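You operate a simulated robot arm through the tools that you are given. There is no shell and no other tool. Be economical: measure what you need, move in short steps, check, and stop when the job is done.

You are at the controls of a simulated robot arm. One attempt, no reset.

## Task
Lock the cover press out for service.
Fine: air off and vented to zero, HOLD pin in and red mushroom button down before the drawer comes out; leave the drawer out and the yellow lever at LAMP.

The check looks at the end state, three seconds after you hand in, the way a careful person would. Anything else that was tipped, shoved, dropped, spilled or broken makes it a failure. A push-on lid holds only when it is set on centred and level and pressed home; a screw cap is set on level and turned clockwise until tight.

## Robot
A 7-joint arm with a two-finger parallel gripper, fixed in place. Base frame: the origin is at the foot of the arm, x ahead of it, y to its left, z up. Readings come in m, rad, newtons and seconds.
Its first joint turns from -2.897 to 2.897 rad. Payload 4.4 kg.
The TCP is the grasp point between the finger pads, 0.023 m short of the fingertips. In the tool frame z runs along the fingers and y along their closing line. The gripper opens to 0.094 m. The fingers are 0.038 m wide and 0.01 m thick; the gripper's body (0.054 by 0.096 m) begins 0.039 m behind the TCP.
Orientation is told as [roll, pitch, yaw] about the base's x, y, z axes, in that order, counted from this pose: with the fingers straight down and closing along the base's y, the tool's x points along the base's -x, its y along +y and its z along -z.

## Interface
- The arm moves only by the tool step_arm. Its argument "motion" is a list that holds one entry, the list of rows, each a list of 7 numbers: the shift along the base's x, y, z in m, then the turn, a rotation vector about the base's x, y, z in rad, then the opening, from 0 (shut) to 1 (fully open). In form: [[[tx, ty, tz, ax, ay, az, jaw], ...]]. A call has 1 to 10 rows; each row shifts and turns the commanded pose from where the row before left it. A row lasts 0.2 s, in which the tool goes at most 0.05 m and 0.15 rad; a call with a longer step from one row to the next is refused whole, and so is a gripper value outside its range. A pose out of reach is approached as far as the arm can. The call stops where the force on the tool passes 90 N (or 10 N more than at its start, if that is more) or the arm is blocked; 0.2 s more then pass. Each finger travels about 0.072 m/s and halts on what it meets, pressing with about 27 N; the grip force reading is that of the motor and also rises with nothing between the fingers. The clock runs only during rows and for 0.2 s after the last one: add rows that do not move to give the fingers time. The reply holds the time, the measured pose of the TCP, the force on the tool along the base axes, the opening and the grip force, in the units named above and with some noise, with the torque about the TCP (base axes, N m) and any sound that the robot's microphone picked up.
- Cameras (640 x 400 px; columns grow to the right, rows downward): "scene" is fixed at [0.066, 0.5037, 1.6778]; the picture's right is [-0.37, -0.93, 0.00], its down [-0.42, 0.17, -0.89] and it looks along [0.83, -0.33, -0.45] (base axes); focal length 343 px, centre (320, 200). "wrist" rides on the gripper at [0.086, 0.016, -0.074] in the tool frame; the picture's right is [-0.18, 0.98, 0.00], its down [-0.58, -0.11, -0.81] and it looks along [-0.79, -0.15, 0.59] (tool axes); focal length 243 px, centre (320, 200). There is no depth. A picture from a camera that has moved, and an enlarged one, comes with that camera's place and axes in the base frame and with its lens. The place of the scene camera against the robot may be out by one fixed shift of up to 0.025 m in any direction.
- snapshot(camera): a new picture of that camera. It takes no simulated time.
- inspect(camera, box): a new picture of the part [left, top, right, bottom] of that camera's present view, enlarged. It takes no simulated time.
- close_job(): hands the job in; it is judged then, once.

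Work in short steps. Places have to be worked out from the pictures, the camera data and where the tool is seen: move nearer, look again, correct. Check each grasp and each placing, and mend what went wrong. You have 120 turns and 76 pictures in all, those below and enlarged ones among them. Open the gripper and draw the arm clear of the work before you hand the job in, unless the task says otherwise; then end with one line.

The tools are called after "Request:" by a JSON object that holds its "method" and its "body". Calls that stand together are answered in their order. step_arm: Moves the arm, as the interface text tells. Its arguments: {"type":"object","properties":{"motion":{"type":"array"}},"required":["motion"]} The other tools are called the same way: snapshot (camera) takes a picture; inspect (camera, box) takes an enlarged picture of a part of a camera's view; close_job () hands the job in.

At the start:

```text
time_s: 0.0
tcp_pos: [0.664, -0.1435, 1.4874]
ee_rot: [0.0, 0.0, 0.002]
ft_force: [-0.1, 0.0, -0.4]
wrist_torque: [-0.01, 0.01, 0.0]
grip_width: 0.094
grasp_force: 0.0
```

scene: 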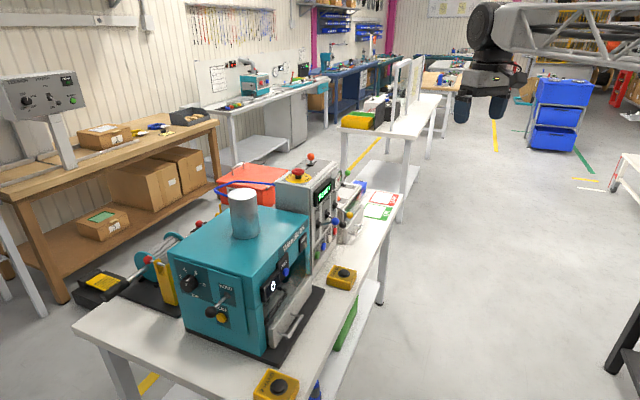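
wrist: 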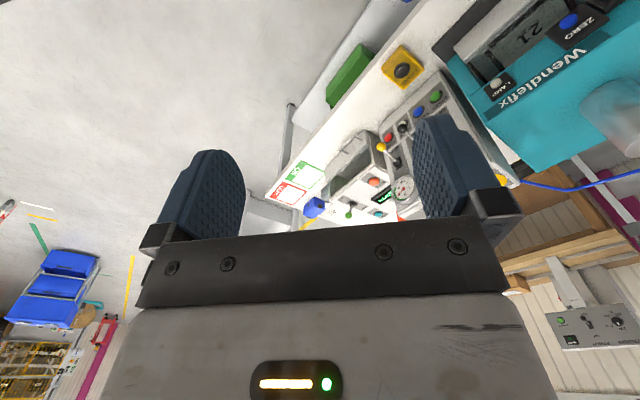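

I start by looking closer at the press from both cameras.

Request:
{"method": "inspect", "body": {"camera": "scene", "box": [160, 140, 420, 360]}}

Request:
{"method": "inspect", "body": {"camera": "wrist", "box": [260, 40, 520, 230]}}

Request:
{"method": "inspect", "body": {"camera": "scene", "box": [270, 140, 400, 260]}}

```text
1.82 times, centred on (290, 250) of scene
camera zoom: at [0.066, 0.5037, 1.6778], right [-0.37, -0.93, 0.0], down [-0.42, 0.17, -0.89], along [0.83, -0.33, -0.45], focal length 624 px, centre (374, 109)
```

zoom: 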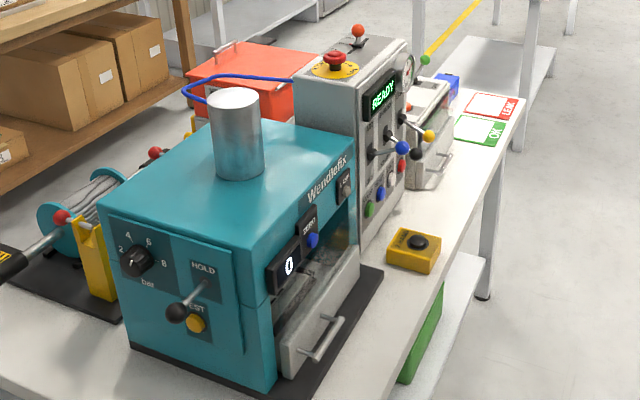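

```text
2.11 times, centred on (390, 135) of wrist
camera zoom: at [0.5767, -0.1292, 1.5625], right [0.18, 0.98, 0.0], down [0.58, -0.11, 0.81], along [0.79, -0.15, -0.59], focal length 511 px, centre (173, 337)
```

zoom: 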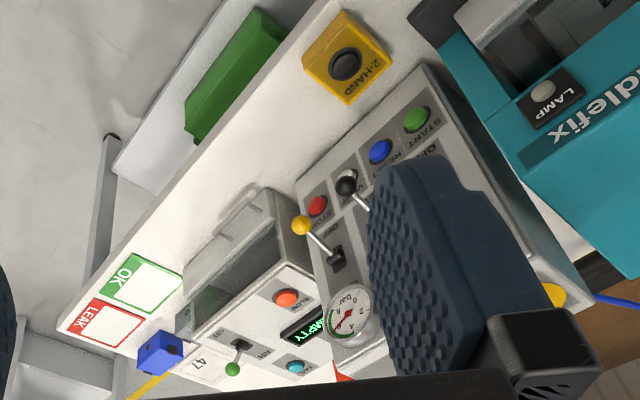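

```text
3.33 times, centred on (335, 200) of scene
camera zoom: at [0.066, 0.5037, 1.6778], right [-0.37, -0.93, 0.0], down [-0.42, 0.17, -0.89], along [0.83, -0.33, -0.45], focal length 1145 px, centre (270, 200)
```

zoom: 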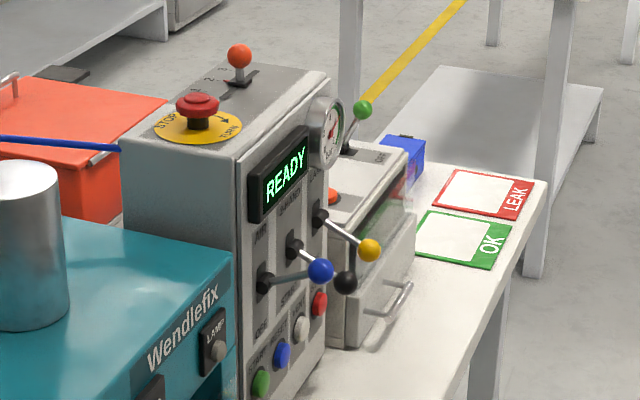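

From two views the grey console sits near (1.1, 0.07, 0.95), facing about (-0.7,-0.7). I turn the wrist to look at it squarely from a closer place.

Request:
{"method": "step_arm", "body": {"motion": [[[0.005, -0.02, -0.02, 0, 0, 0.13, 1], [0.005, -0.02, -0.02, 0, 0, 0.13, 1], [0.005, -0.02, -0.02, 0, 0, 0.13, 1], [0.005, -0.02, -0.02, 0, 0, 0.13, 1], [0.005, -0.02, -0.02, 0, 0, 0.13, 1], [0.005, -0.02, -0.02, 0, 0, 0.13, 1], [0.005, -0.02, -0.02, 0, 0, 0.1, 1], [0, 0, 0, 0, 0, 0, 1]]]}}

Request:
{"method": "snapshot", "body": {"camera": "wrist"}}

Request:
{"method": "snapshot", "body": {"camera": "scene"}}

```text
time_s: 1.8
tcp_pos: [0.6988, -0.2843, 1.346]
ee_rot: [-0.001, -0.001, 0.881]
ft_force: [0.0, 1.2, -0.2]
wrist_torque: [0.02, -0.01, 0.0]
grip_width: 0.0937
grasp_force: 0.1
```

```text
70 pictures are left
camera wrist: at [0.6315, -0.3416, 1.4221], right [-0.64, 0.77, 0.0], down [0.45, 0.38, 0.81], along [0.62, 0.52, -0.59], focal length 243 px, centre (320, 200)
```

wrist: 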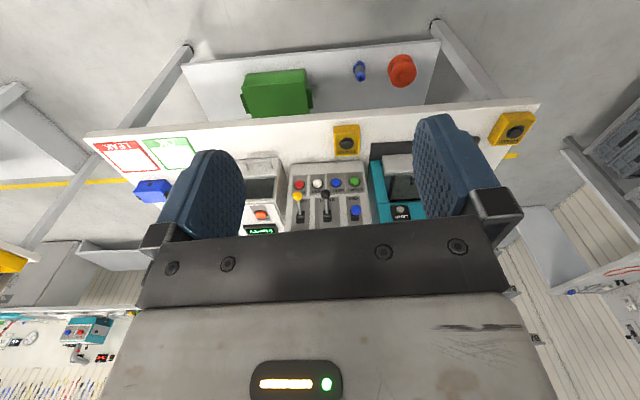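

```text
69 pictures are left
```

scene: 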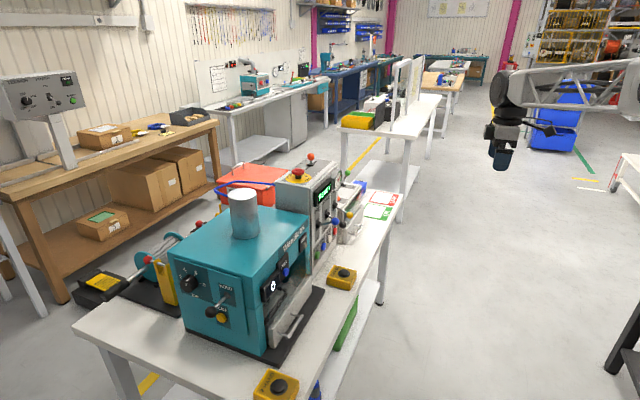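

The wrist image is upside down (image down = up); I enlarge the panel to read the labels.

Request:
{"method": "inspect", "body": {"camera": "wrist", "box": [235, 140, 425, 240]}}

Request:
{"method": "inspect", "body": {"camera": "scene", "box": [165, 240, 275, 350]}}

```text
3.37 times, centred on (330, 190) of wrist
camera zoom: at [0.6315, -0.3416, 1.4221], right [-0.64, 0.77, 0.0], down [0.45, 0.38, 0.81], along [0.62, 0.52, -0.59], focal length 817 px, centre (286, 234)
```

zoom: 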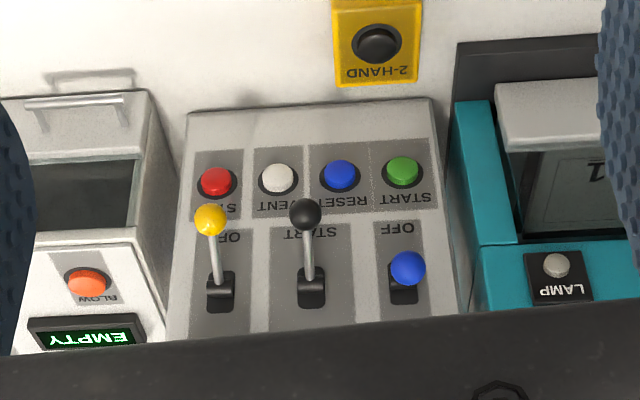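

```text
3.64 times, centred on (220, 295) of scene
camera zoom: at [0.066, 0.5037, 1.6778], right [-0.37, -0.93, 0.0], down [-0.42, 0.17, -0.89], along [0.83, -0.33, -0.45], focal length 1249 px, centre (684, -146)
```

zoom: 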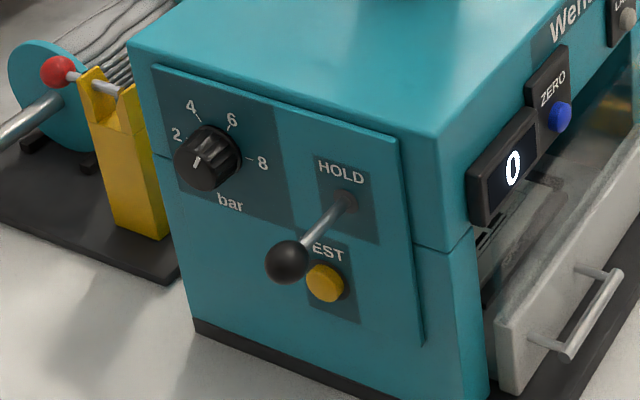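

Levers/buttons located; upper labels are hidden. I lower and tilt the tool forward so the camera sees the panel head-on.

Request:
{"method": "step_arm", "body": {"motion": [[[0, 0, -0.045, 0.07, -0.07, 0, 1], [0, 0, -0.045, 0.07, -0.07, 0, 1], [0, 0, -0.045, 0.07, -0.07, 0, 1], [0, 0, -0.045, 0.07, -0.07, 0, 1], [0, 0, -0.045, 0.07, -0.07, 0, 1], [0, 0, 0, 0.07, -0.07, 0, 1], [0, 0, 0, 0, 0, 0, 1]]]}}

Request:
{"method": "snapshot", "body": {"camera": "wrist"}}

```text
time_s: 3.4
tcp_pos: [0.6978, -0.2851, 1.12]
ee_rot: [-0.064, -0.591, 0.901]
ft_force: [0.3, -0.1, -1.0]
wrist_torque: [0.0, -0.03, -0.03]
grip_width: 0.0938
grasp_force: 0.1
```

```text
66 pictures are left
camera wrist: at [0.611, -0.3609, 1.1333], right [-0.65, 0.76, 0.05], down [0.06, -0.01, 1.0], along [0.76, 0.65, -0.04], focal length 243 px, centre (320, 200)
```

wrist: 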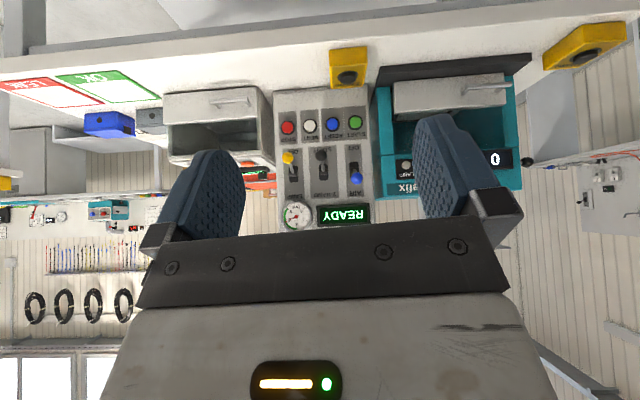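

Request:
{"method": "inspect", "body": {"camera": "wrist", "box": [265, 110, 385, 235]}}

Request:
{"method": "inspect", "body": {"camera": "wrist", "box": [160, 70, 280, 200]}}

Request:
{"method": "inspect", "body": {"camera": "wrist", "box": [370, 60, 550, 210]}}

```text
3.20 times, centred on (325, 172) of wrist
camera zoom: at [0.611, -0.3609, 1.1333], right [-0.65, 0.76, 0.05], down [0.06, -0.01, 1.0], along [0.76, 0.65, -0.04], focal length 776 px, centre (304, 288)
```

zoom: 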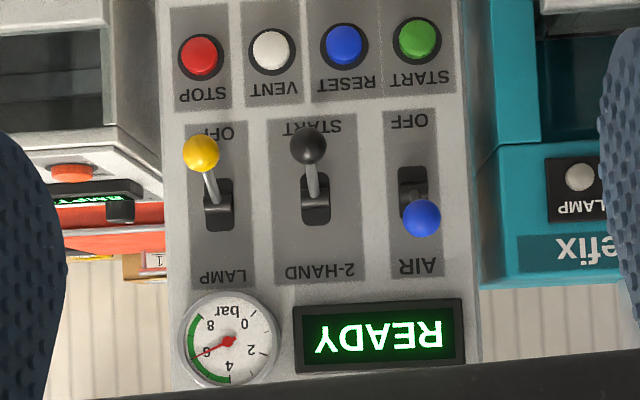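

```text
3.08 times, centred on (220, 135) of wrist
camera zoom: at [0.611, -0.3609, 1.1333], right [-0.65, 0.76, 0.05], down [0.06, -0.01, 1.0], along [0.76, 0.65, -0.04], focal length 746 px, centre (628, 400)
```

zoom: 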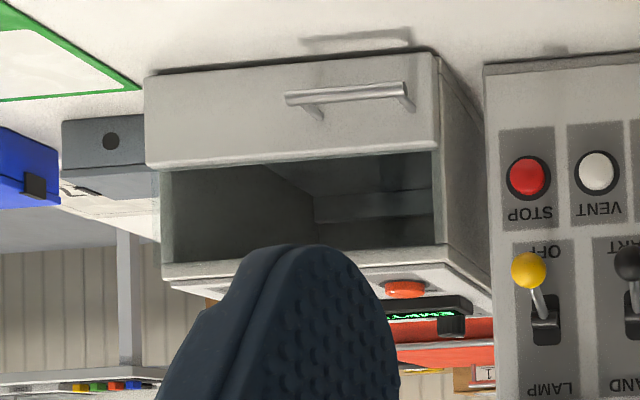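

```text
2.67 times, centred on (460, 135) of wrist
camera zoom: at [0.611, -0.3609, 1.1333], right [-0.65, 0.76, 0.05], down [0.06, -0.01, 1.0], along [0.76, 0.65, -0.04], focal length 647 px, centre (-53, 373)
```

zoom: 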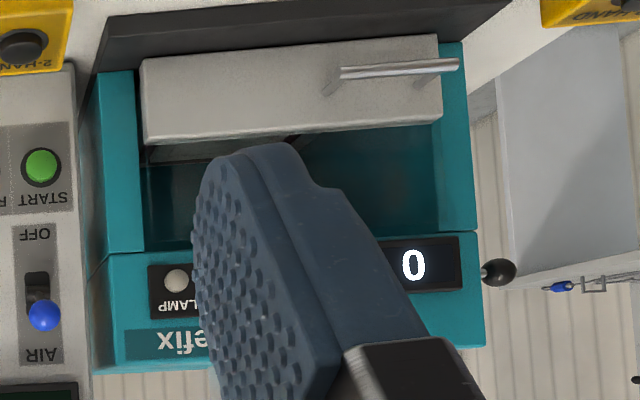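

Panel read: blue lever up = AIR (down = OFF), yellow down = OFF (up = LAMP), VENT white, gauge at about 6 bar. Triangulated: blue knob ≈(0.982,0.074,1.064), VENT ≈(1.107,0.043,0.909), panel inward normal ≈(0.70,0.714). I close the gripper, tilt further towards the panel and approach above the blue knob.

Request:
{"method": "step_arm", "body": {"motion": [[[0.025, 0.037, 0.001, 0.033, 0.042, -0.069, 0.5], [0.025, 0.037, 0.001, 0.087, -0.0853, 0, 0], [0.025, 0.037, 0.001, 0.087, -0.0853, 0, 0], [0.025, 0.037, 0.001, 0.087, -0.0853, 0, 0], [0.025, 0.037, 0.001, 0.087, -0.0853, 0, 0], [0.025, 0.037, 0.001, 0.087, -0.0853, 0, 0], [0, 0, 0.005, 0, 0, 0, 0], [0, 0, 0, 0, 0, 0, 0]]]}}

Request:
{"method": "snapshot", "body": {"camera": "wrist"}}

Request:
{"method": "snapshot", "body": {"camera": "scene"}}

```text
time_s: 5.2
tcp_pos: [0.8474, -0.0634, 1.1332]
ee_rot: [-0.001, -1.197, 0.795]
ft_force: [0.0, 0.9, 0.1]
wrist_torque: [0.01, 0.0, 0.0]
grip_width: 0.0002
grasp_force: 27.0
```

```text
62 pictures are left
camera wrist: at [0.765, -0.1238, 1.08], right [-0.65, 0.74, 0.17], down [-0.3, -0.46, 0.84], along [0.69, 0.5, 0.52], focal length 243 px, centre (320, 200)
```

wrist: 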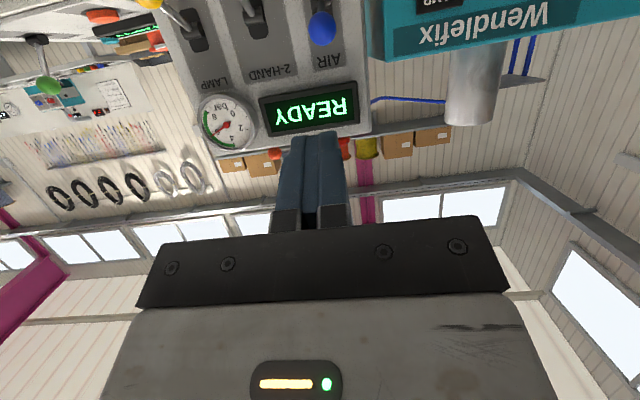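

```text
61 pictures are left
```

scene: 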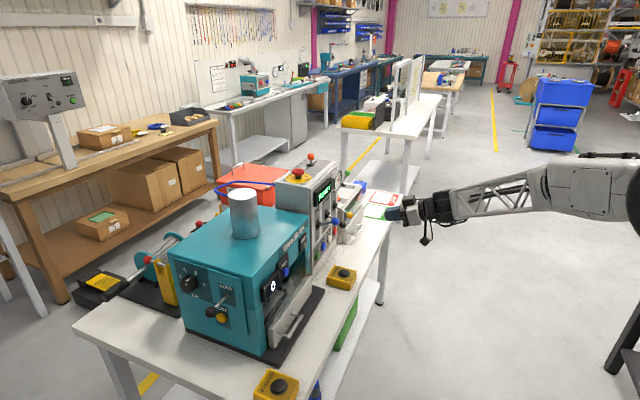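

Estimate of the blue knob agrees (0.979,0.074,1.062). Advance above it, then begin to press down.

Request:
{"method": "step_arm", "body": {"motion": [[[0.0328, 0.0334, 0, 0, 0, 0, 0], [0.0328, 0.0334, 0, 0, 0, 0, 0], [0.0328, 0.0334, 0, 0, 0, 0, 0], [0.0328, 0.0334, 0, 0, 0, 0, 0], [0, 0, -0.015, 0, 0, 0, 0], [0, 0, -0.015, 0, 0, 0, 0]]]}}

Request:
{"method": "inspect", "body": {"camera": "scene", "box": [270, 140, 400, 260]}}

```text
time_s: 6.6
tcp_pos: [0.9796, 0.0733, 1.105]
ee_rot: [-0.002, -1.198, 0.798]
ft_force: [-1.3, -0.5, 0.6]
wrist_torque: [-0.03, 0.02, 0.01]
grip_width: 0.0
grasp_force: 27.5
```

```text
3.33 times, centred on (335, 200) of scene
camera zoom: at [0.066, 0.5037, 1.6778], right [-0.37, -0.93, 0.0], down [-0.42, 0.17, -0.89], along [0.83, -0.33, -0.45], focal length 1145 px, centre (270, 200)
```

zoom: 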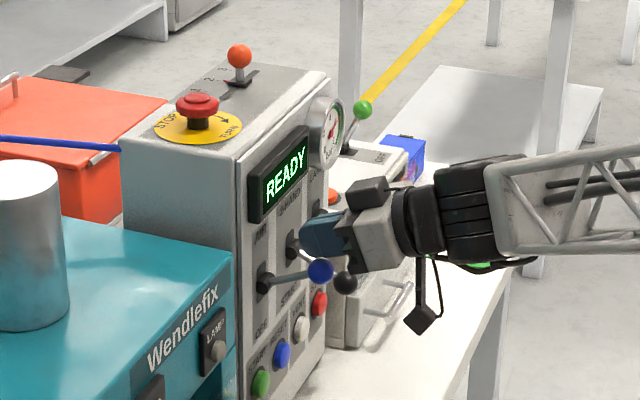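

Finger is over the blue knob. Press down in small steps.

Request:
{"method": "step_arm", "body": {"motion": [[[0, 0, -0.012, 0, 0, 0, 0], [0, 0, -0.012, 0, 0, 0, 0], [0, 0, -0.012, 0, 0, 0, 0], [0, 0, -0.012, 0, 0, 0, 0], [0, 0, -0.012, 0, 0, 0, 0]]]}}

Request:
{"method": "inspect", "body": {"camera": "scene", "box": [270, 140, 400, 260]}}

```text
time_s: 7.8
tcp_pos: [0.9796, 0.0701, 1.0433]
ee_rot: [-0.002, -1.196, 0.798]
ft_force: [-0.4, -0.4, 0.4]
wrist_torque: [0.01, 0.01, -0.01]
grip_width: 0.0
grasp_force: 27.0
```

```text
3.33 times, centred on (335, 200) of scene
camera zoom: at [0.066, 0.5037, 1.6778], right [-0.37, -0.93, 0.0], down [-0.42, 0.17, -0.89], along [0.83, -0.33, -0.45], focal length 1145 px, centre (270, 200)
```

zoom: 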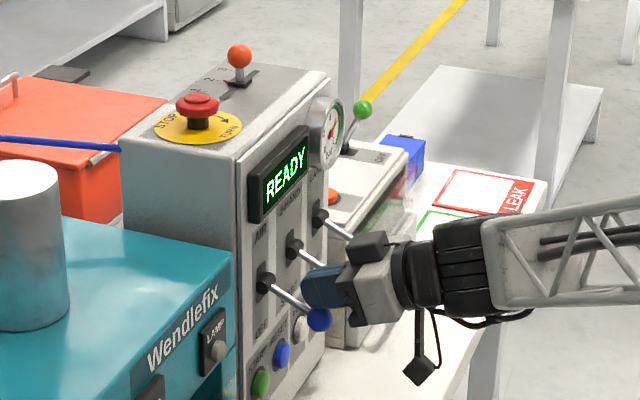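

The blue lever snapped to OFF. Retreat and line up with VENT.

Request:
{"method": "step_arm", "body": {"motion": [[[-0.033, -0.034, 0.004, 0, 0, 0, 0], [-0.033, -0.034, 0, 0, 0, 0, 0], [-0.033, -0.034, 0, 0, 0, 0, 0], [-0.033, -0.034, -0.01, 0, 0, 0, 0], [0.026, -0.026, -0.03, 0.0357, -0.035, 0, 0], [0.026, -0.026, -0.04, 0.0357, -0.035, 0, 0], [0.026, -0.025, -0.035, 0, 0, 0, 0], [0, 0, 0, 0, 0, 0, 0]]]}}

Request:
{"method": "snapshot", "body": {"camera": "wrist"}}

Request:
{"method": "inspect", "body": {"camera": "scene", "box": [270, 140, 400, 260]}}

```text
refused: row 6 steps farther than a row can; nothing moved
```

```text
58 pictures are left
camera wrist: at [0.897, 0.0086, 0.9905], right [-0.65, 0.74, 0.17], down [-0.3, -0.46, 0.84], along [0.69, 0.5, 0.52], focal length 243 px, centre (320, 200)
```

wrist: 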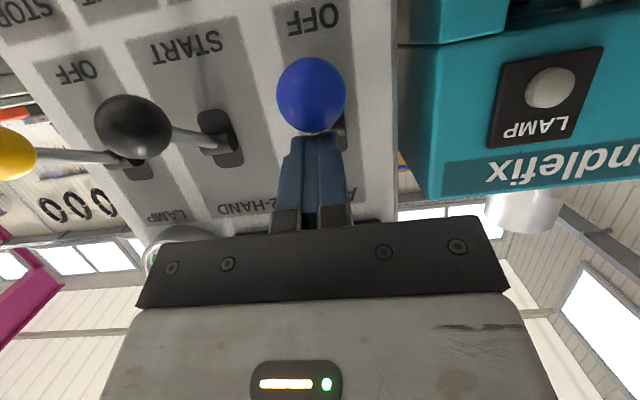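

```text
3.33 times, centred on (335, 200) of scene
camera zoom: at [0.066, 0.5037, 1.6778], right [-0.37, -0.93, 0.0], down [-0.42, 0.17, -0.89], along [0.83, -0.33, -0.45], focal length 1145 px, centre (270, 200)
```

zoom: 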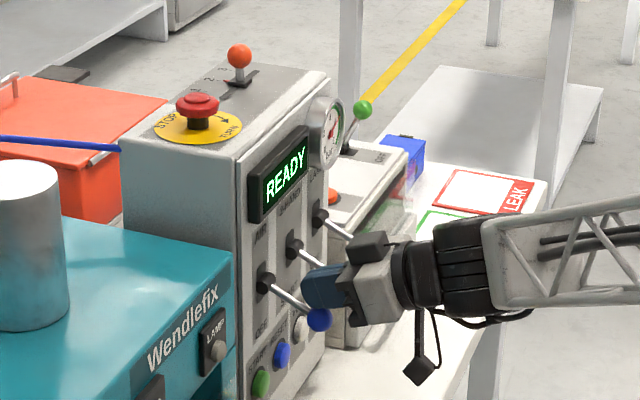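

The step was slightly too long; the blue knob is clearly down at OFF. I repeat with shorter steps.

Request:
{"method": "step_arm", "body": {"motion": [[[-0.033, -0.034, 0.004, 0, 0, 0, 0], [-0.033, -0.034, 0, 0, 0, 0, 0], [-0.033, -0.034, 0, 0, 0, 0, 0], [-0.033, -0.034, -0.01, 0, 0, 0, 0], [0.0195, -0.0195, -0.028, 0.0357, -0.035, 0, 0], [0.0195, -0.0195, -0.028, 0.0357, -0.035, 0, 0], [0.0195, -0.0195, -0.028, 0, 0, 0, 0], [0.0195, -0.0185, -0.028, 0, 0, 0, 0], [0, 0, 0, 0, 0, 0, 0]]]}}

Request:
{"method": "snapshot", "body": {"camera": "wrist"}}

Request:
{"method": "inspect", "body": {"camera": "scene", "box": [270, 140, 400, 260]}}

```text
time_s: 9.8
tcp_pos: [0.9269, -0.1421, 0.9227]
ee_rot: [0.0, -1.296, 0.795]
ft_force: [-0.2, 0.6, -1.0]
wrist_torque: [-0.01, 0.01, 0.0]
grip_width: 0.0001
grasp_force: 27.0
```

```text
56 pictures are left
camera wrist: at [0.8476, -0.1993, 0.8594], right [-0.67, 0.72, 0.18], down [-0.36, -0.52, 0.78], along [0.65, 0.46, 0.6], focal length 243 px, centre (320, 200)
```

wrist: 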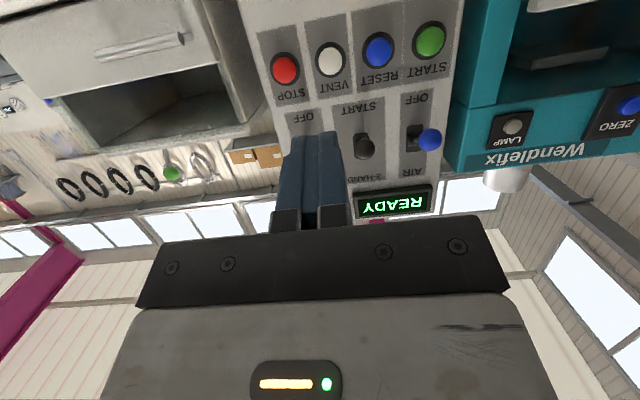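

```text
3.33 times, centred on (335, 200) of scene
camera zoom: at [0.066, 0.5037, 1.6778], right [-0.37, -0.93, 0.0], down [-0.42, 0.17, -0.89], along [0.83, -0.33, -0.45], focal length 1145 px, centre (270, 200)
```

zoom: 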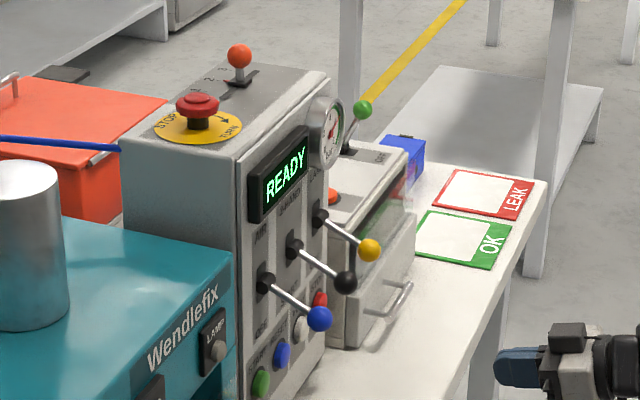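

VENT confirmed at about (1.105,0.043,0.908); table top is about z 0.795. I drop slightly and advance nearly to the button.

Request:
{"method": "step_arm", "body": {"motion": [[[-0.001, 0.002, -0.014, 0, 0, 0, 0], [0.034, 0.0347, 0, 0, 0, 0, 0], [0.034, 0.0347, 0, 0, 0, 0, 0], [0.034, 0.0347, 0, 0, 0, 0, 0], [0.034, 0.0347, 0, 0, 0, 0, 0], [0.012, 0.012, 0, 0, 0, 0, 0]]]}}

Request:
{"method": "snapshot", "body": {"camera": "wrist"}}

Request:
{"method": "inspect", "body": {"camera": "scene", "box": [270, 140, 400, 260]}}

```text
time_s: 11.2
tcp_pos: [1.0718, 0.0122, 0.912]
ee_rot: [0.0, -1.297, 0.794]
ft_force: [-0.4, 0.5, 0.8]
wrist_torque: [0.0, 0.03, 0.02]
grip_width: 0.0
grasp_force: 27.3
```

```text
54 pictures are left
camera wrist: at [0.9934, -0.0458, 0.8496], right [-0.67, 0.72, 0.18], down [-0.36, -0.52, 0.78], along [0.65, 0.46, 0.6], focal length 243 px, centre (320, 200)
```

wrist: 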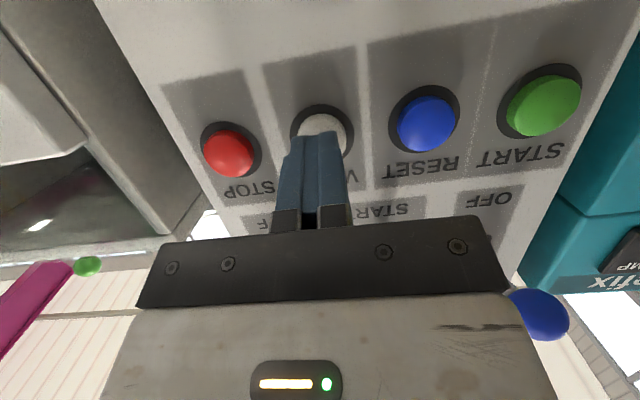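

```text
3.33 times, centred on (335, 200) of scene
camera zoom: at [0.066, 0.5037, 1.6778], right [-0.37, -0.93, 0.0], down [-0.42, 0.17, -0.89], along [0.83, -0.33, -0.45], focal length 1145 px, centre (270, 200)
```

zoom: 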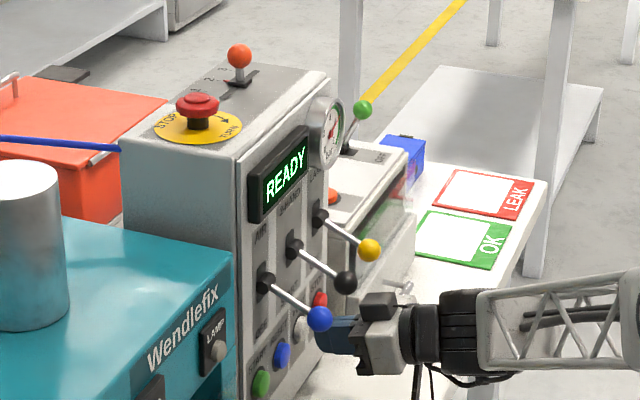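

Finger lined up with VENT. Push in slowly.

Request:
{"method": "step_arm", "body": {"motion": [[[0.007, 0.0072, -0.004, 0, 0, 0, 0], [0.0035, 0.0036, 0, 0, 0, 0, 0], [0.0035, 0.0036, 0, 0, 0, 0, 0], [0.0035, 0.0036, 0, 0, 0, 0, 0], [0.0, 0.0, 0, 0, 0, 0, 0]]]}}

Request:
{"method": "inspect", "body": {"camera": "scene", "box": [270, 140, 400, 260]}}

```text
time_s: 12.1
tcp_pos: [1.0867, 0.022, 0.9076]
ee_rot: [0.004, -1.297, 0.791]
ft_force: [-35.9, -19.9, 10.4]
wrist_torque: [0.41, -0.62, 0.31]
grip_width: 0.0
grasp_force: 27.3
heard: click
stopped in row 4: the force on the tool passed its limit at 115 N (the readings are from after the stop); the commanded pose is now the measured one
```

```text
3.33 times, centred on (335, 200) of scene
camera zoom: at [0.066, 0.5037, 1.6778], right [-0.37, -0.93, 0.0], down [-0.42, 0.17, -0.89], along [0.83, -0.33, -0.45], focal length 1145 px, centre (270, 200)
```

zoom: 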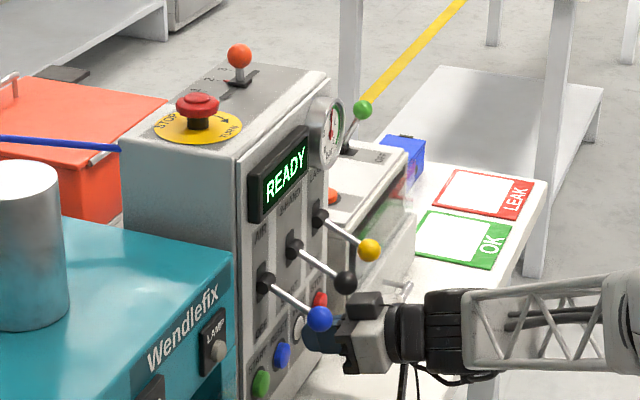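

VENT clicked and is held at the stop. Hold it and watch the gauge.

Request:
{"method": "step_arm", "body": {"motion": [[[0, 0, 0, 0, 0, 0, 0], [0, 0, 0, 0, 0, 0, 0], [0, 0, 0, 0, 0, 0, 0], [0, 0, 0, 0, 0, 0, 0], [0, 0, 0, 0, 0, 0, 0], [0, 0, 0, 0, 0, 0, 0], [0, 0, 0, 0, 0, 0, 0], [0, 0, 0, 0, 0, 0, 0], [0, 0, 0, 0, 0, 0, 0], [0, 0, 0, 0, 0, 0, 0]]]}}

Request:
{"method": "inspect", "body": {"camera": "scene", "box": [315, 160, 355, 185]}}

```text
time_s: 14.3
tcp_pos: [1.0868, 0.022, 0.9066]
ee_rot: [0.006, -1.298, 0.789]
ft_force: [-39.9, -61.2, 5.7]
wrist_torque: [0.84, -0.64, -0.39]
grip_width: 0.0
grasp_force: 27.1
```

```text
16.00 times, centred on (335, 172) of scene
camera zoom: at [0.066, 0.5037, 1.6778], right [-0.37, -0.93, 0.0], down [-0.42, 0.17, -0.89], along [0.83, -0.33, -0.45], focal length 5495 px, centre (80, 640)
```

zoom: 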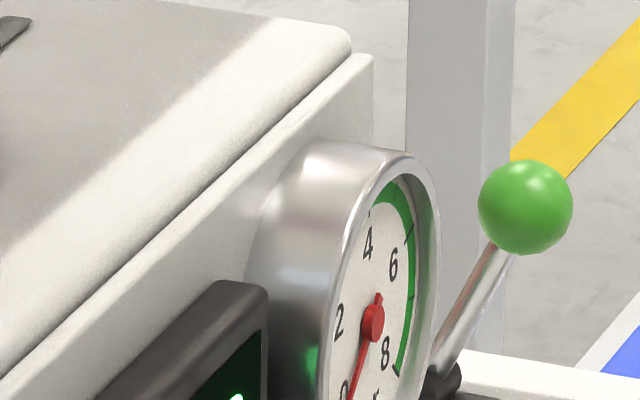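

The gauge needle has dropped to 0. I hold a moment more, then retreat and rise, and recheck.

Request:
{"method": "step_arm", "body": {"motion": [[[0, 0, 0, 0, 0, 0, 0], [0, 0, 0, 0, 0, 0, 0], [-0.01, -0.0102, 0, 0, 0, 0, 0], [-0.032, -0.0326, 0, 0, 0, 0, 0], [-0.033, -0.034, 0, 0, 0, 0, 0], [-0.033, -0.034, 0, 0, 0, 0, 0], [-0.033, -0.034, 0, 0, 0, 0, 0], [-0.02, -0.02, 0.035, 0, 0, 0, 0], [0, 0, 0, 0, 0, 0, 0]]]}}

Request:
{"method": "inspect", "body": {"camera": "scene", "box": [295, 150, 375, 210]}}

Request:
{"method": "snapshot", "body": {"camera": "wrist"}}

```text
time_s: 16.3
tcp_pos: [0.9233, -0.1421, 0.9443]
ee_rot: [0.006, -1.297, 0.791]
ft_force: [0.4, 0.1, 0.4]
wrist_torque: [0.0, -0.01, -0.02]
grip_width: 0.0
grasp_force: 27.0
```

```text
6.67 times, centred on (335, 180) of scene
camera zoom: at [0.066, 0.5037, 1.6778], right [-0.37, -0.93, 0.0], down [-0.42, 0.17, -0.89], along [0.83, -0.33, -0.45], focal length 2289 px, centre (220, 333)
```

zoom: 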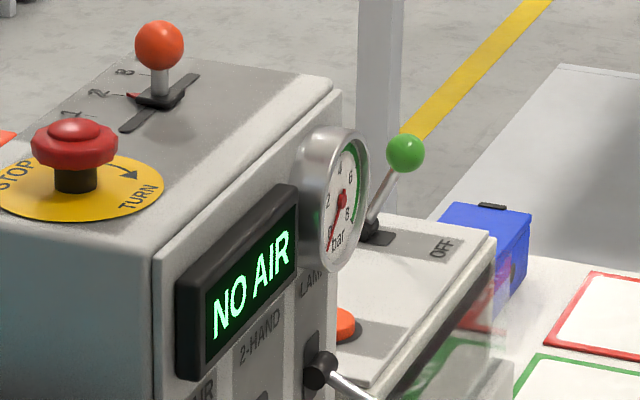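

```text
49 pictures are left
camera wrist: at [0.8458, -0.1996, 0.8814], right [-0.67, 0.72, 0.18], down [-0.35, -0.52, 0.78], along [0.66, 0.46, 0.6], focal length 243 px, centre (320, 200)
```

wrist: 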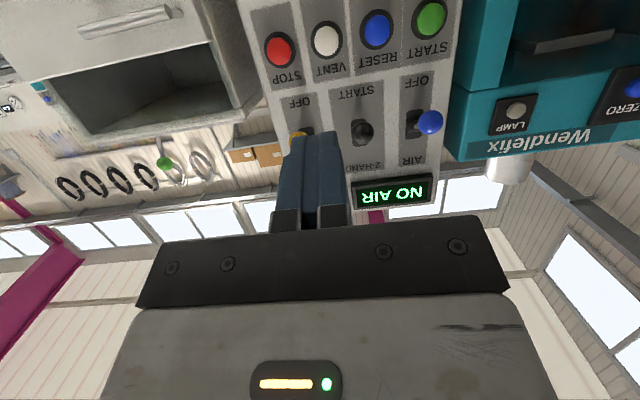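

"NO AIR" shows and the gauge is at zero. Now travel in front of the machine, turning the heading towards the pin's direction (about −44°).

Request:
{"method": "step_arm", "body": {"motion": [[[-0.032, 0.024, 0.026, 0, 0, -0.15, 0], [-0.032, 0.024, 0.026, 0, 0, -0.15, 0], [-0.032, 0.024, 0.026, 0, 0, -0.15, 0], [-0.032, 0.024, 0.026, 0, 0, -0.15, 0], [-0.032, 0.024, 0.026, 0, 0, -0.15, 0], [-0.032, 0.024, 0.026, 0, 0, -0.15, 0], [-0.032, 0.024, 0.026, 0, 0, -0.15, 0], [-0.032, 0.024, 0.026, 0, 0, -0.15, 0], [-0.032, 0.024, 0.026, 0, 0, -0.15, 0], [-0.032, 0.024, 0.026, 0, 0, -0.15, 0]]]}}

```text
time_s: 18.5
tcp_pos: [0.605, 0.1001, 1.205]
ee_rot: [0.007, -1.296, -0.714]
ft_force: [0.0, 0.3, 2.2]
wrist_torque: [0.08, 0.09, 0.03]
grip_width: 0.0
grasp_force: 26.7
out of reach, approached as far as the arm can: row 6
```

Fine. Continue to the left side of the press, reducing tilt a little.

Request:
{"method": "step_arm", "body": {"motion": [[[0, 0.048, 0, 0.049, 0.05, -0.03, 0], [0, 0.048, 0, 0.049, 0.05, -0.032, 0], [0, 0.048, 0, 0.049, 0.05, 0, 0], [0, 0.048, 0, 0.049, 0.05, 0, 0], [0, 0.048, 0, 0.049, 0.05, 0, 0], [0, 0.048, 0, 0, 0, 0, 0], [0, 0.048, 0, 0, 0, 0, 0], [0, 0.048, 0, 0, 0, 0, 0], [0.01, 0.048, 0, 0, 0, 0, 0], [0.01, 0.048, -0.01, 0, 0, 0, 0]]]}}

Request:
{"method": "snapshot", "body": {"camera": "wrist"}}

Request:
{"method": "snapshot", "body": {"camera": "scene"}}

```text
time_s: 20.7
tcp_pos: [0.629, 0.5794, 1.1933]
ee_rot: [0.018, -0.946, -0.781]
ft_force: [-0.1, 0.8, 0.8]
wrist_torque: [0.04, -0.02, 0.02]
grip_width: 0.0
grasp_force: 26.8
```

```text
48 pictures are left
camera wrist: at [0.5602, 0.6674, 1.1683], right [0.76, 0.63, 0.16], down [-0.31, 0.13, 0.94], along [0.57, -0.76, 0.3], focal length 243 px, centre (320, 200)
```

wrist: 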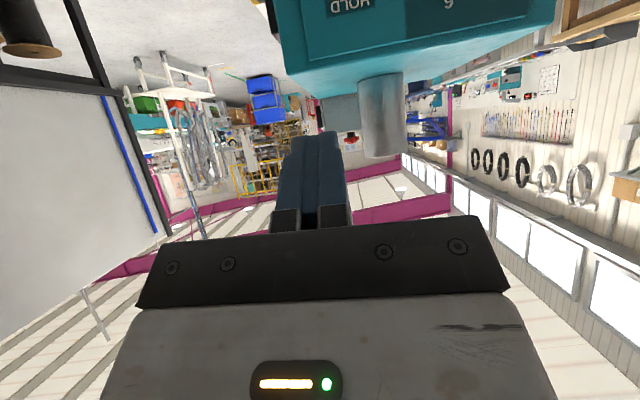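

```text
47 pictures are left
```

scene: 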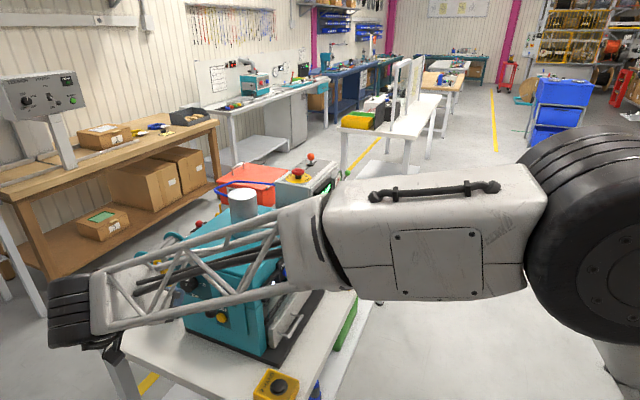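

Lower to pin height, keeping about 0.1 m away, and look.

Request:
{"method": "step_arm", "body": {"motion": [[[0.01, 0.01, -0.04, 0, 0, 0, 0], [0.01, 0.01, -0.04, 0, 0, 0, 0], [0, 0, -0.035, 0, 0, 0, 0], [0, 0, 0, 0, 0, 0, 0]]]}}

Request:
{"method": "snapshot", "body": {"camera": "wrist"}}

```text
time_s: 21.7
tcp_pos: [0.6488, 0.6005, 1.0805]
ee_rot: [0.016, -0.945, -0.783]
ft_force: [0.4, 0.5, 0.4]
wrist_torque: [0.0, -0.01, 0.02]
grip_width: 0.0
grasp_force: 26.9
```

```text
46 pictures are left
camera wrist: at [0.5807, 0.6881, 1.0537], right [0.76, 0.63, 0.16], down [-0.31, 0.13, 0.94], along [0.57, -0.76, 0.3], focal length 243 px, centre (320, 200)
```

wrist: 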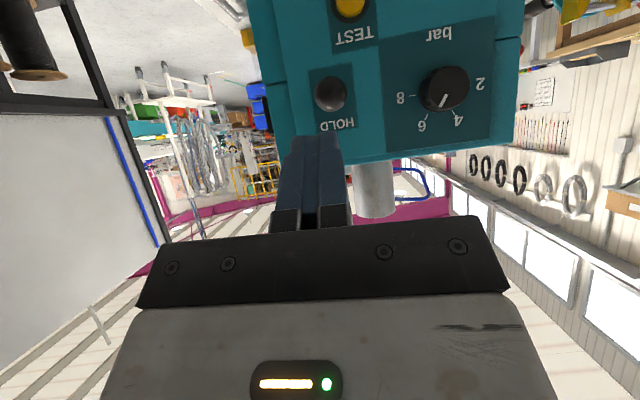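

Pin ball confirmed at (n=0.887, z=1.031). I tilt flatter, lower to its height and approach to just short of it.

Request:
{"method": "step_arm", "body": {"motion": [[[0.002, 0.002, -0.015, -0.08, -0.082, 0, 0], [0, 0, -0.015, -0.08, -0.082, 0, 0], [0, 0, -0.015, -0.085, -0.086, 0, 0], [0.025, -0.0245, -0.006, 0, 0, 0, 0], [0.025, -0.0245, 0, 0, 0, 0, 0], [0, 0, 0, 0, 0, 0, 0]]]}}

Request:
{"method": "snapshot", "body": {"camera": "wrist"}}

```text
time_s: 23.1
tcp_pos: [0.701, 0.5527, 1.0269]
ee_rot: [0.023, -1.297, -0.787]
ft_force: [-0.4, 0.6, -0.7]
wrist_torque: [-0.01, -0.02, 0.0]
grip_width: 0.0
grasp_force: 27.0
```

```text
45 pictures are left
camera wrist: at [0.6434, 0.6298, 0.9649], right [0.72, 0.67, 0.18], down [-0.53, 0.35, 0.78], along [0.46, -0.65, 0.6], focal length 243 px, centre (320, 200)
```

wrist: 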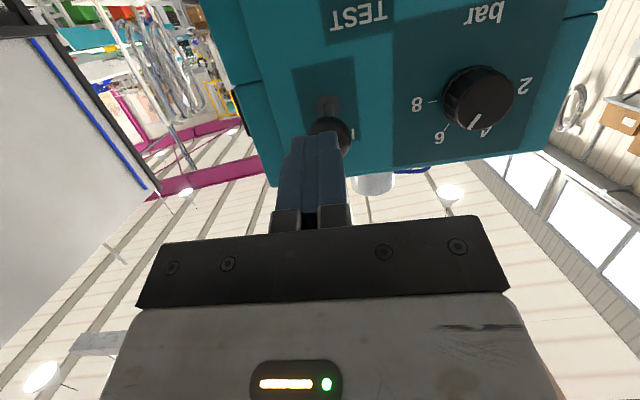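

Lined up within a few mm. Push the pin in along r.

Request:
{"method": "step_arm", "body": {"motion": [[[0.0095, -0.0045, 0.001, 0, 0, 0, 0], [0.0057, -0.0056, 0, 0, 0, 0, 0], [0.0057, -0.0056, 0, 0, 0, 0, 0], [0.0057, -0.0056, 0, 0, 0, 0, 0], [0.0057, -0.0056, 0, 0, 0, 0, 0], [0.0057, -0.0056, 0, 0, 0, 0, 0], [0.0057, -0.0056, 0, 0, 0, 0, 0]]]}}

Request:
{"method": "snapshot", "body": {"camera": "wrist"}}

```text
time_s: 24.7
tcp_pos: [0.7328, 0.5229, 1.0255]
ee_rot: [0.025, -1.296, -0.782]
ft_force: [-31.7, 19.6, 0.3]
wrist_torque: [-0.26, -0.26, -0.12]
grip_width: 0.0
grasp_force: 27.0
stopped in row 7: the force on the tool passed its limit at 104 N (the readings are from after the stop); the commanded pose is now the measured one
```

```text
44 pictures are left
camera wrist: at [0.6748, 0.5996, 0.9634], right [0.71, 0.68, 0.18], down [-0.53, 0.34, 0.78], along [0.47, -0.65, 0.6], focal length 243 px, centre (320, 200)
```

wrist: 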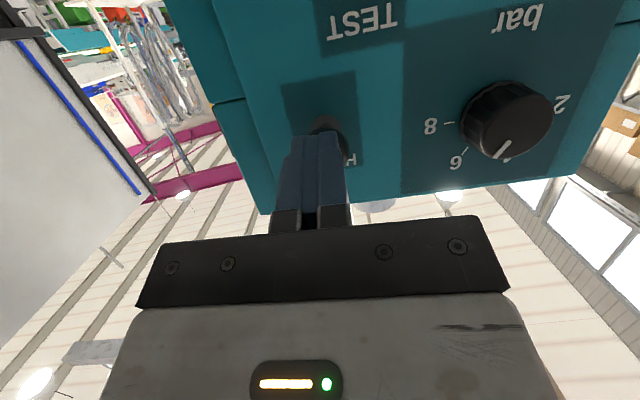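

It stopped hard after about 26 mm of pin travel. Back off and look at the pin.

Request:
{"method": "step_arm", "body": {"motion": [[[-0.03, 0.0294, 0, 0, 0, 0, 0], [-0.03, 0.0294, 0, 0, 0, 0, 0], [-0.02, 0.0196, 0.02, 0.05, 0.052, 0, 0], [0, 0, 0.02, 0.07, 0.072, 0, 0], [0, 0, 0, 0.07, 0.072, 0, 0]]]}}

Request:
{"method": "inspect", "body": {"camera": "wrist", "box": [240, 0, 520, 175]}}

```text
time_s: 25.9
tcp_pos: [0.6556, 0.5958, 1.0647]
ee_rot: [0.017, -1.021, -0.778]
ft_force: [0.1, -0.1, 0.7]
wrist_torque: [-0.03, 0.01, 0.03]
grip_width: 0.0002
grasp_force: 26.9
```

```text
2.29 times, centred on (380, 88) of wrist
camera zoom: at [0.588, 0.6819, 1.0298], right [0.75, 0.64, 0.17], down [-0.36, 0.18, 0.92], along [0.56, -0.74, 0.37], focal length 555 px, centre (183, 457)
```

zoom: 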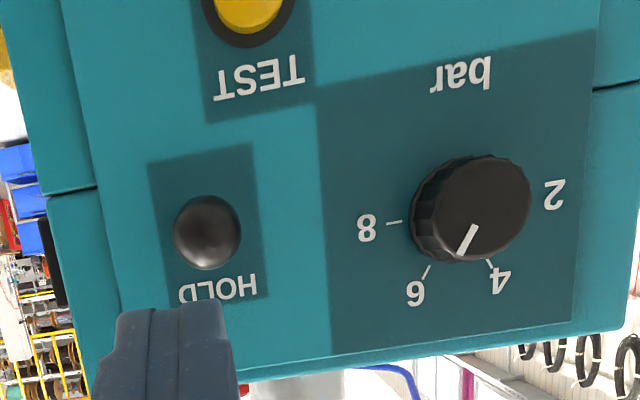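

Ball appears about 4 cm nearer the face (apparent size smaller), so the pin seems home; I will confirm in the scene view. Travel back in front of the machine, turning heading back to +45°.

Request:
{"method": "step_arm", "body": {"motion": [[[-0.02, 0.01, 0.04, 0, 0, 0, 0], [-0.02, 0, 0.04, 0, 0, 0, 0], [0, -0.03, 0.038, 0, 0, 0, 0], [0, -0.048, 0, 0, 0, 0.1, 0], [0, -0.048, 0, 0, 0, 0.15, 0], [0, -0.048, 0, 0, 0, 0.15, 0], [0, -0.048, 0, 0, 0, 0.15, 0], [0, -0.048, 0, 0, 0, 0.15, 0], [0, -0.048, 0, 0, 0, 0.15, 0], [0, -0.048, 0, 0, 0, 0.15, 0]]]}}

Request:
{"method": "snapshot", "body": {"camera": "scene"}}

```text
time_s: 28.1
tcp_pos: [0.6172, 0.2401, 1.1801]
ee_rot: [0.014, -1.023, 0.228]
ft_force: [-0.4, -0.7, 0.1]
wrist_torque: [0.01, 0.0, -0.04]
grip_width: 0.0
grasp_force: 27.2
```

```text
42 pictures are left
```

scene: 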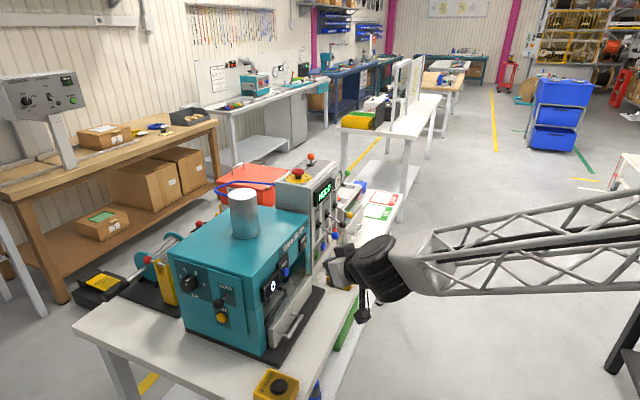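

Request:
{"method": "inspect", "body": {"camera": "scene", "box": [165, 240, 345, 350]}}

Request:
{"method": "inspect", "body": {"camera": "scene", "box": [275, 140, 375, 205]}}

Request:
{"method": "snapshot", "body": {"camera": "wrist"}}

```text
3.56 times, centred on (255, 295) of scene
camera zoom: at [0.066, 0.5037, 1.6778], right [-0.37, -0.93, 0.0], down [-0.42, 0.17, -0.89], along [0.83, -0.33, -0.45], focal length 1221 px, centre (551, -138)
```

zoom: 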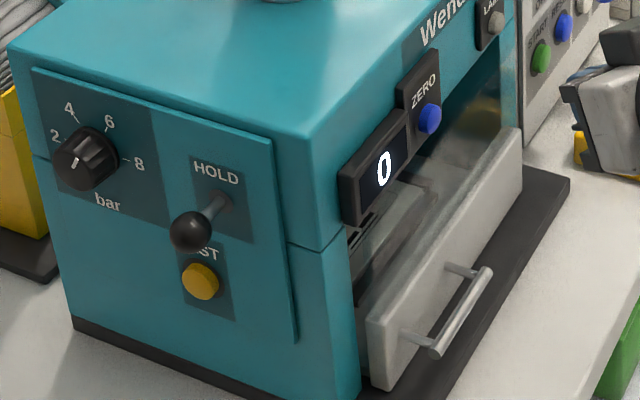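

```text
6.15 times, centred on (325, 172) of scene
camera zoom: at [0.066, 0.5037, 1.6778], right [-0.37, -0.93, 0.0], down [-0.42, 0.17, -0.89], along [0.83, -0.33, -0.45], focal length 2113 px, centre (289, 369)
```

zoom: 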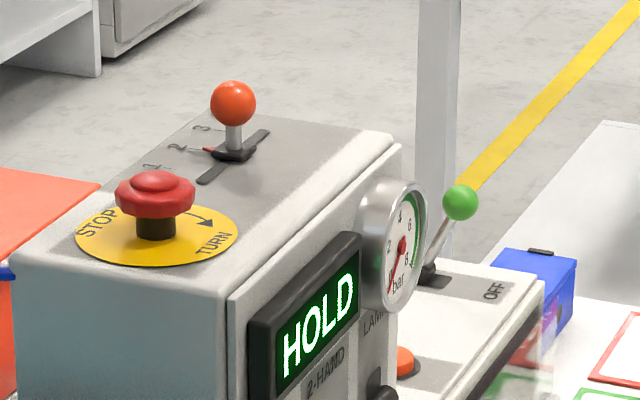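

```text
39 pictures are left
camera wrist: at [0.5074, 0.231, 1.1472], right [-0.14, 0.98, 0.16], down [-0.35, -0.2, 0.92], along [0.93, 0.07, 0.37], focal length 243 px, centre (320, 200)
```

wrist: 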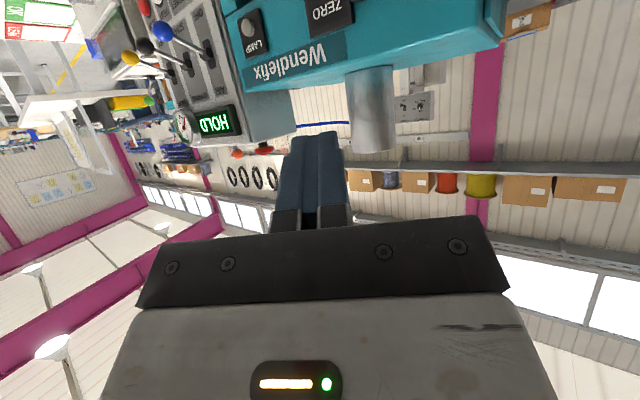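

The display now reads "HOLD", so the pin is in. Mushroom at ≈(1.079,0.170,1.222). Move above it with less tilt.

Request:
{"method": "step_arm", "body": {"motion": [[[0.036, -0.007, 0.03, -0.0294, 0.1266, 0, 0], [0.036, -0.007, 0.03, -0.0294, 0.1266, 0, 0], [0.036, -0.007, 0.03, -0.0294, 0.1266, 0, 0], [0.036, -0.007, 0.03, -0.0294, 0.1266, 0, 0], [0.045, -0.008, 0.0, 0, 0, 0, 0], [0.045, -0.008, 0, 0, 0, 0, 0], [0.045, -0.008, 0, 0, 0, 0, 0], [0.045, -0.008, 0, 0, 0, 0, 0], [0.045, -0.008, 0, 0, 0, 0, 0], [0, 0, 0, 0, 0, 0, 0]]]}}

Request:
{"method": "snapshot", "body": {"camera": "wrist"}}

Request:
{"method": "inspect", "body": {"camera": "scene", "box": [250, 110, 400, 210]}}

```text
time_s: 30.3
tcp_pos: [0.7246, 0.2243, 1.2698]
ee_rot: [-0.013, -0.804, 0.21]
ft_force: [-0.4, -0.2, -0.8]
wrist_torque: [0.0, -0.03, -0.01]
grip_width: 0.0002
grasp_force: 27.5
out of reach, approached as far as the arm can: row 2, 3, 4, 5, 6, 7, 8, 9
```

```text
38 pictures are left
camera wrist: at [0.6116, 0.2162, 1.2604], right [-0.07, 0.99, 0.12], down [-0.15, -0.13, 0.98], along [0.99, 0.05, 0.16], focal length 243 px, centre (320, 200)
```

wrist: 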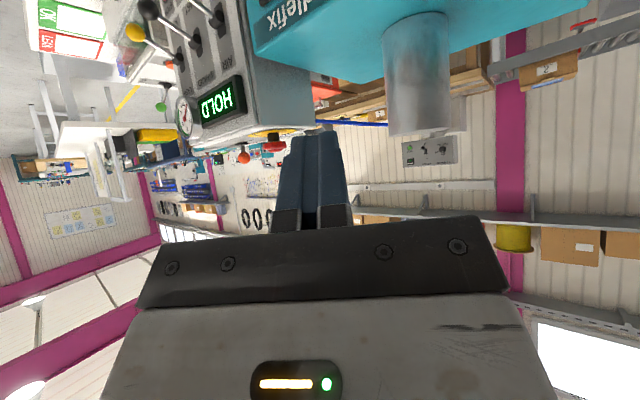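

```text
4.00 times, centred on (325, 160) of scene
camera zoom: at [0.066, 0.5037, 1.6778], right [-0.37, -0.93, 0.0], down [-0.42, 0.17, -0.89], along [0.83, -0.33, -0.45], focal length 1374 px, centre (300, 360)
```

zoom: 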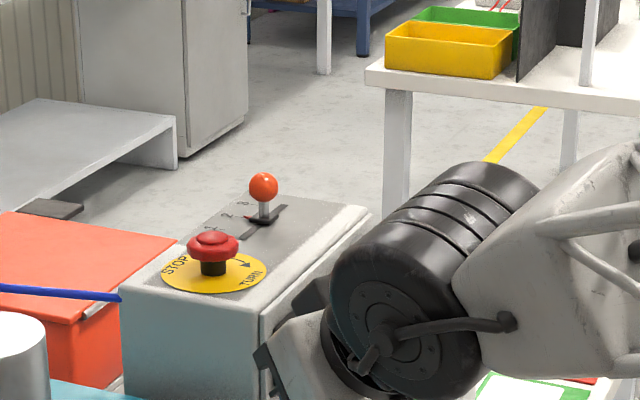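

The less-tilted pose is out of reach. I add tilt back in one small step and see what the commanded pose does.

Request:
{"method": "step_arm", "body": {"motion": [[[0, 0, 0, 0.026, -0.117, 0, 0]]]}}

```text
time_s: 30.7
tcp_pos: [0.7263, 0.2234, 1.2724]
ee_rot: [-0.007, -0.892, 0.21]
ft_force: [-0.1, 0.0, 0.0]
wrist_torque: [0.02, -0.01, -0.01]
grip_width: 0.0002
grasp_force: 27.0
```

The commanded pose follows the measured one. Add tilt to ~1.15 and advance in stages at z≈1.30.

Request:
{"method": "step_arm", "body": {"motion": [[[0, 0, 0.01, 0.027, -0.127, 0, 0], [0.01, 0, 0.01, 0.027, -0.127, 0, 0], [0.04, -0.006, 0.01, 0, 0, 0, 0], [0.04, -0.006, 0, 0, 0, 0, 0], [0.04, -0.006, 0, 0, 0, 0, 0], [0.04, -0.006, 0, 0, 0, 0, 0]]]}}

```text
time_s: 32.1
tcp_pos: [0.8912, 0.1983, 1.3005]
ee_rot: [-0.006, -1.15, 0.209]
ft_force: [-0.3, 0.1, 1.2]
wrist_torque: [0.01, 0.05, 0.05]
grip_width: 0.0003
grasp_force: 27.1
out of reach, approached as far as the arm can: row 2
```

Working. Advance over the mushroom and look.

Request:
{"method": "step_arm", "body": {"motion": [[[0.045, -0.0075, 0, 0, 0, 0, 0], [0.045, -0.0075, 0, 0, 0, 0, 0], [0.045, -0.0075, 0, 0, 0, 0, 0], [0.044, -0.0075, 0, 0, 0, 0, 0], [0, 0, 0, 0, 0, 0, 0]]]}}

Request:
{"method": "snapshot", "body": {"camera": "wrist"}}

Request:
{"method": "inspect", "body": {"camera": "scene", "box": [250, 110, 400, 210]}}

```text
time_s: 33.3
tcp_pos: [1.0244, 0.1814, 1.3062]
ee_rot: [0.265, -1.139, -0.076]
ft_force: [-0.5, 0.0, 0.2]
wrist_torque: [-0.07, -0.03, 0.1]
grip_width: 0.0
grasp_force: 27.2
out of reach, approached as far as the arm can: row 1, 2, 3
```

```text
36 pictures are left
camera wrist: at [0.9194, 0.1846, 1.2606], right [-0.08, 0.96, 0.27], down [-0.46, -0.28, 0.84], along [0.88, -0.06, 0.46], focal length 243 px, centre (320, 200)
```

wrist: 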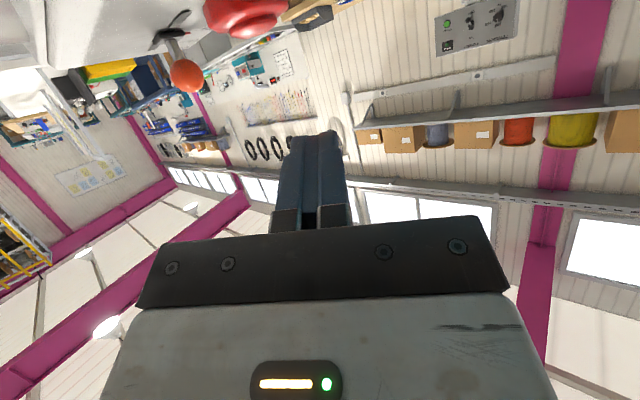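

```text
4.00 times, centred on (325, 160) of scene
camera zoom: at [0.066, 0.5037, 1.6778], right [-0.37, -0.93, 0.0], down [-0.42, 0.17, -0.89], along [0.83, -0.33, -0.45], focal length 1374 px, centre (300, 360)
```

zoom: 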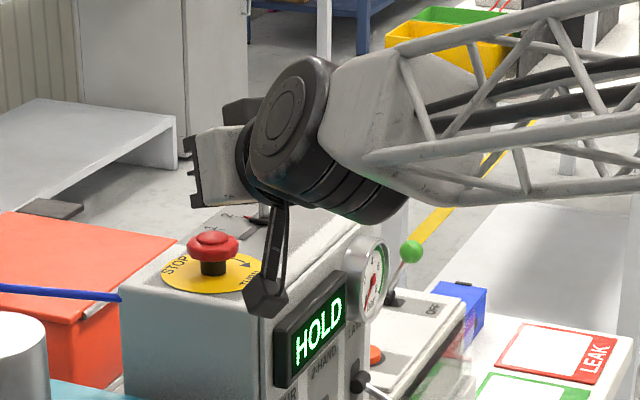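

The drift is a rotation about the finger axis (a joint limit on the last joint), which is harmless. I rotate further that way to relieve it and move the last few cm over the mushroom.

Request:
{"method": "step_arm", "body": {"motion": [[[0, 0, 0, 0.089, 0.0195, -0.04, 0], [0, 0, 0, 0.089, 0.0195, -0.04, 0], [0.021, -0.0075, 0, 0, 0, 0, 0], [0.021, -0.0075, -0.005, 0, 0, 0, 0], [0, 0, 0, 0, 0, 0, 0]]]}}

Request:
{"method": "inspect", "body": {"camera": "scene", "box": [250, 110, 400, 210]}}

```text
time_s: 34.5
tcp_pos: [1.07, 0.1644, 1.3002]
ee_rot: [0.41, -1.108, -0.249]
ft_force: [0.2, 0.1, 0.0]
wrist_torque: [0.01, 0.0, -0.01]
grip_width: 0.0
grasp_force: 26.7
```

```text
4.00 times, centred on (325, 160) of scene
camera zoom: at [0.066, 0.5037, 1.6778], right [-0.37, -0.93, 0.0], down [-0.42, 0.17, -0.89], along [0.83, -0.33, -0.45], focal length 1374 px, centre (300, 360)
```

zoom: 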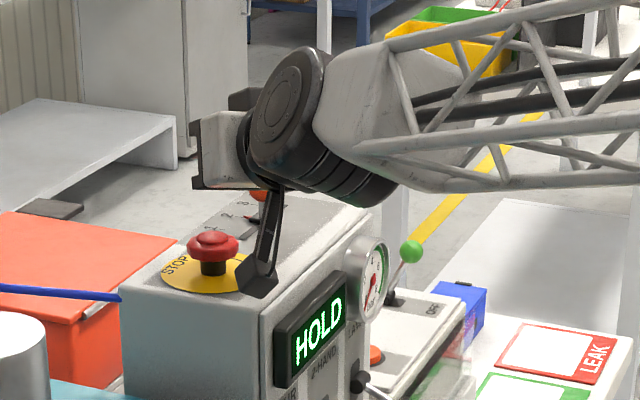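

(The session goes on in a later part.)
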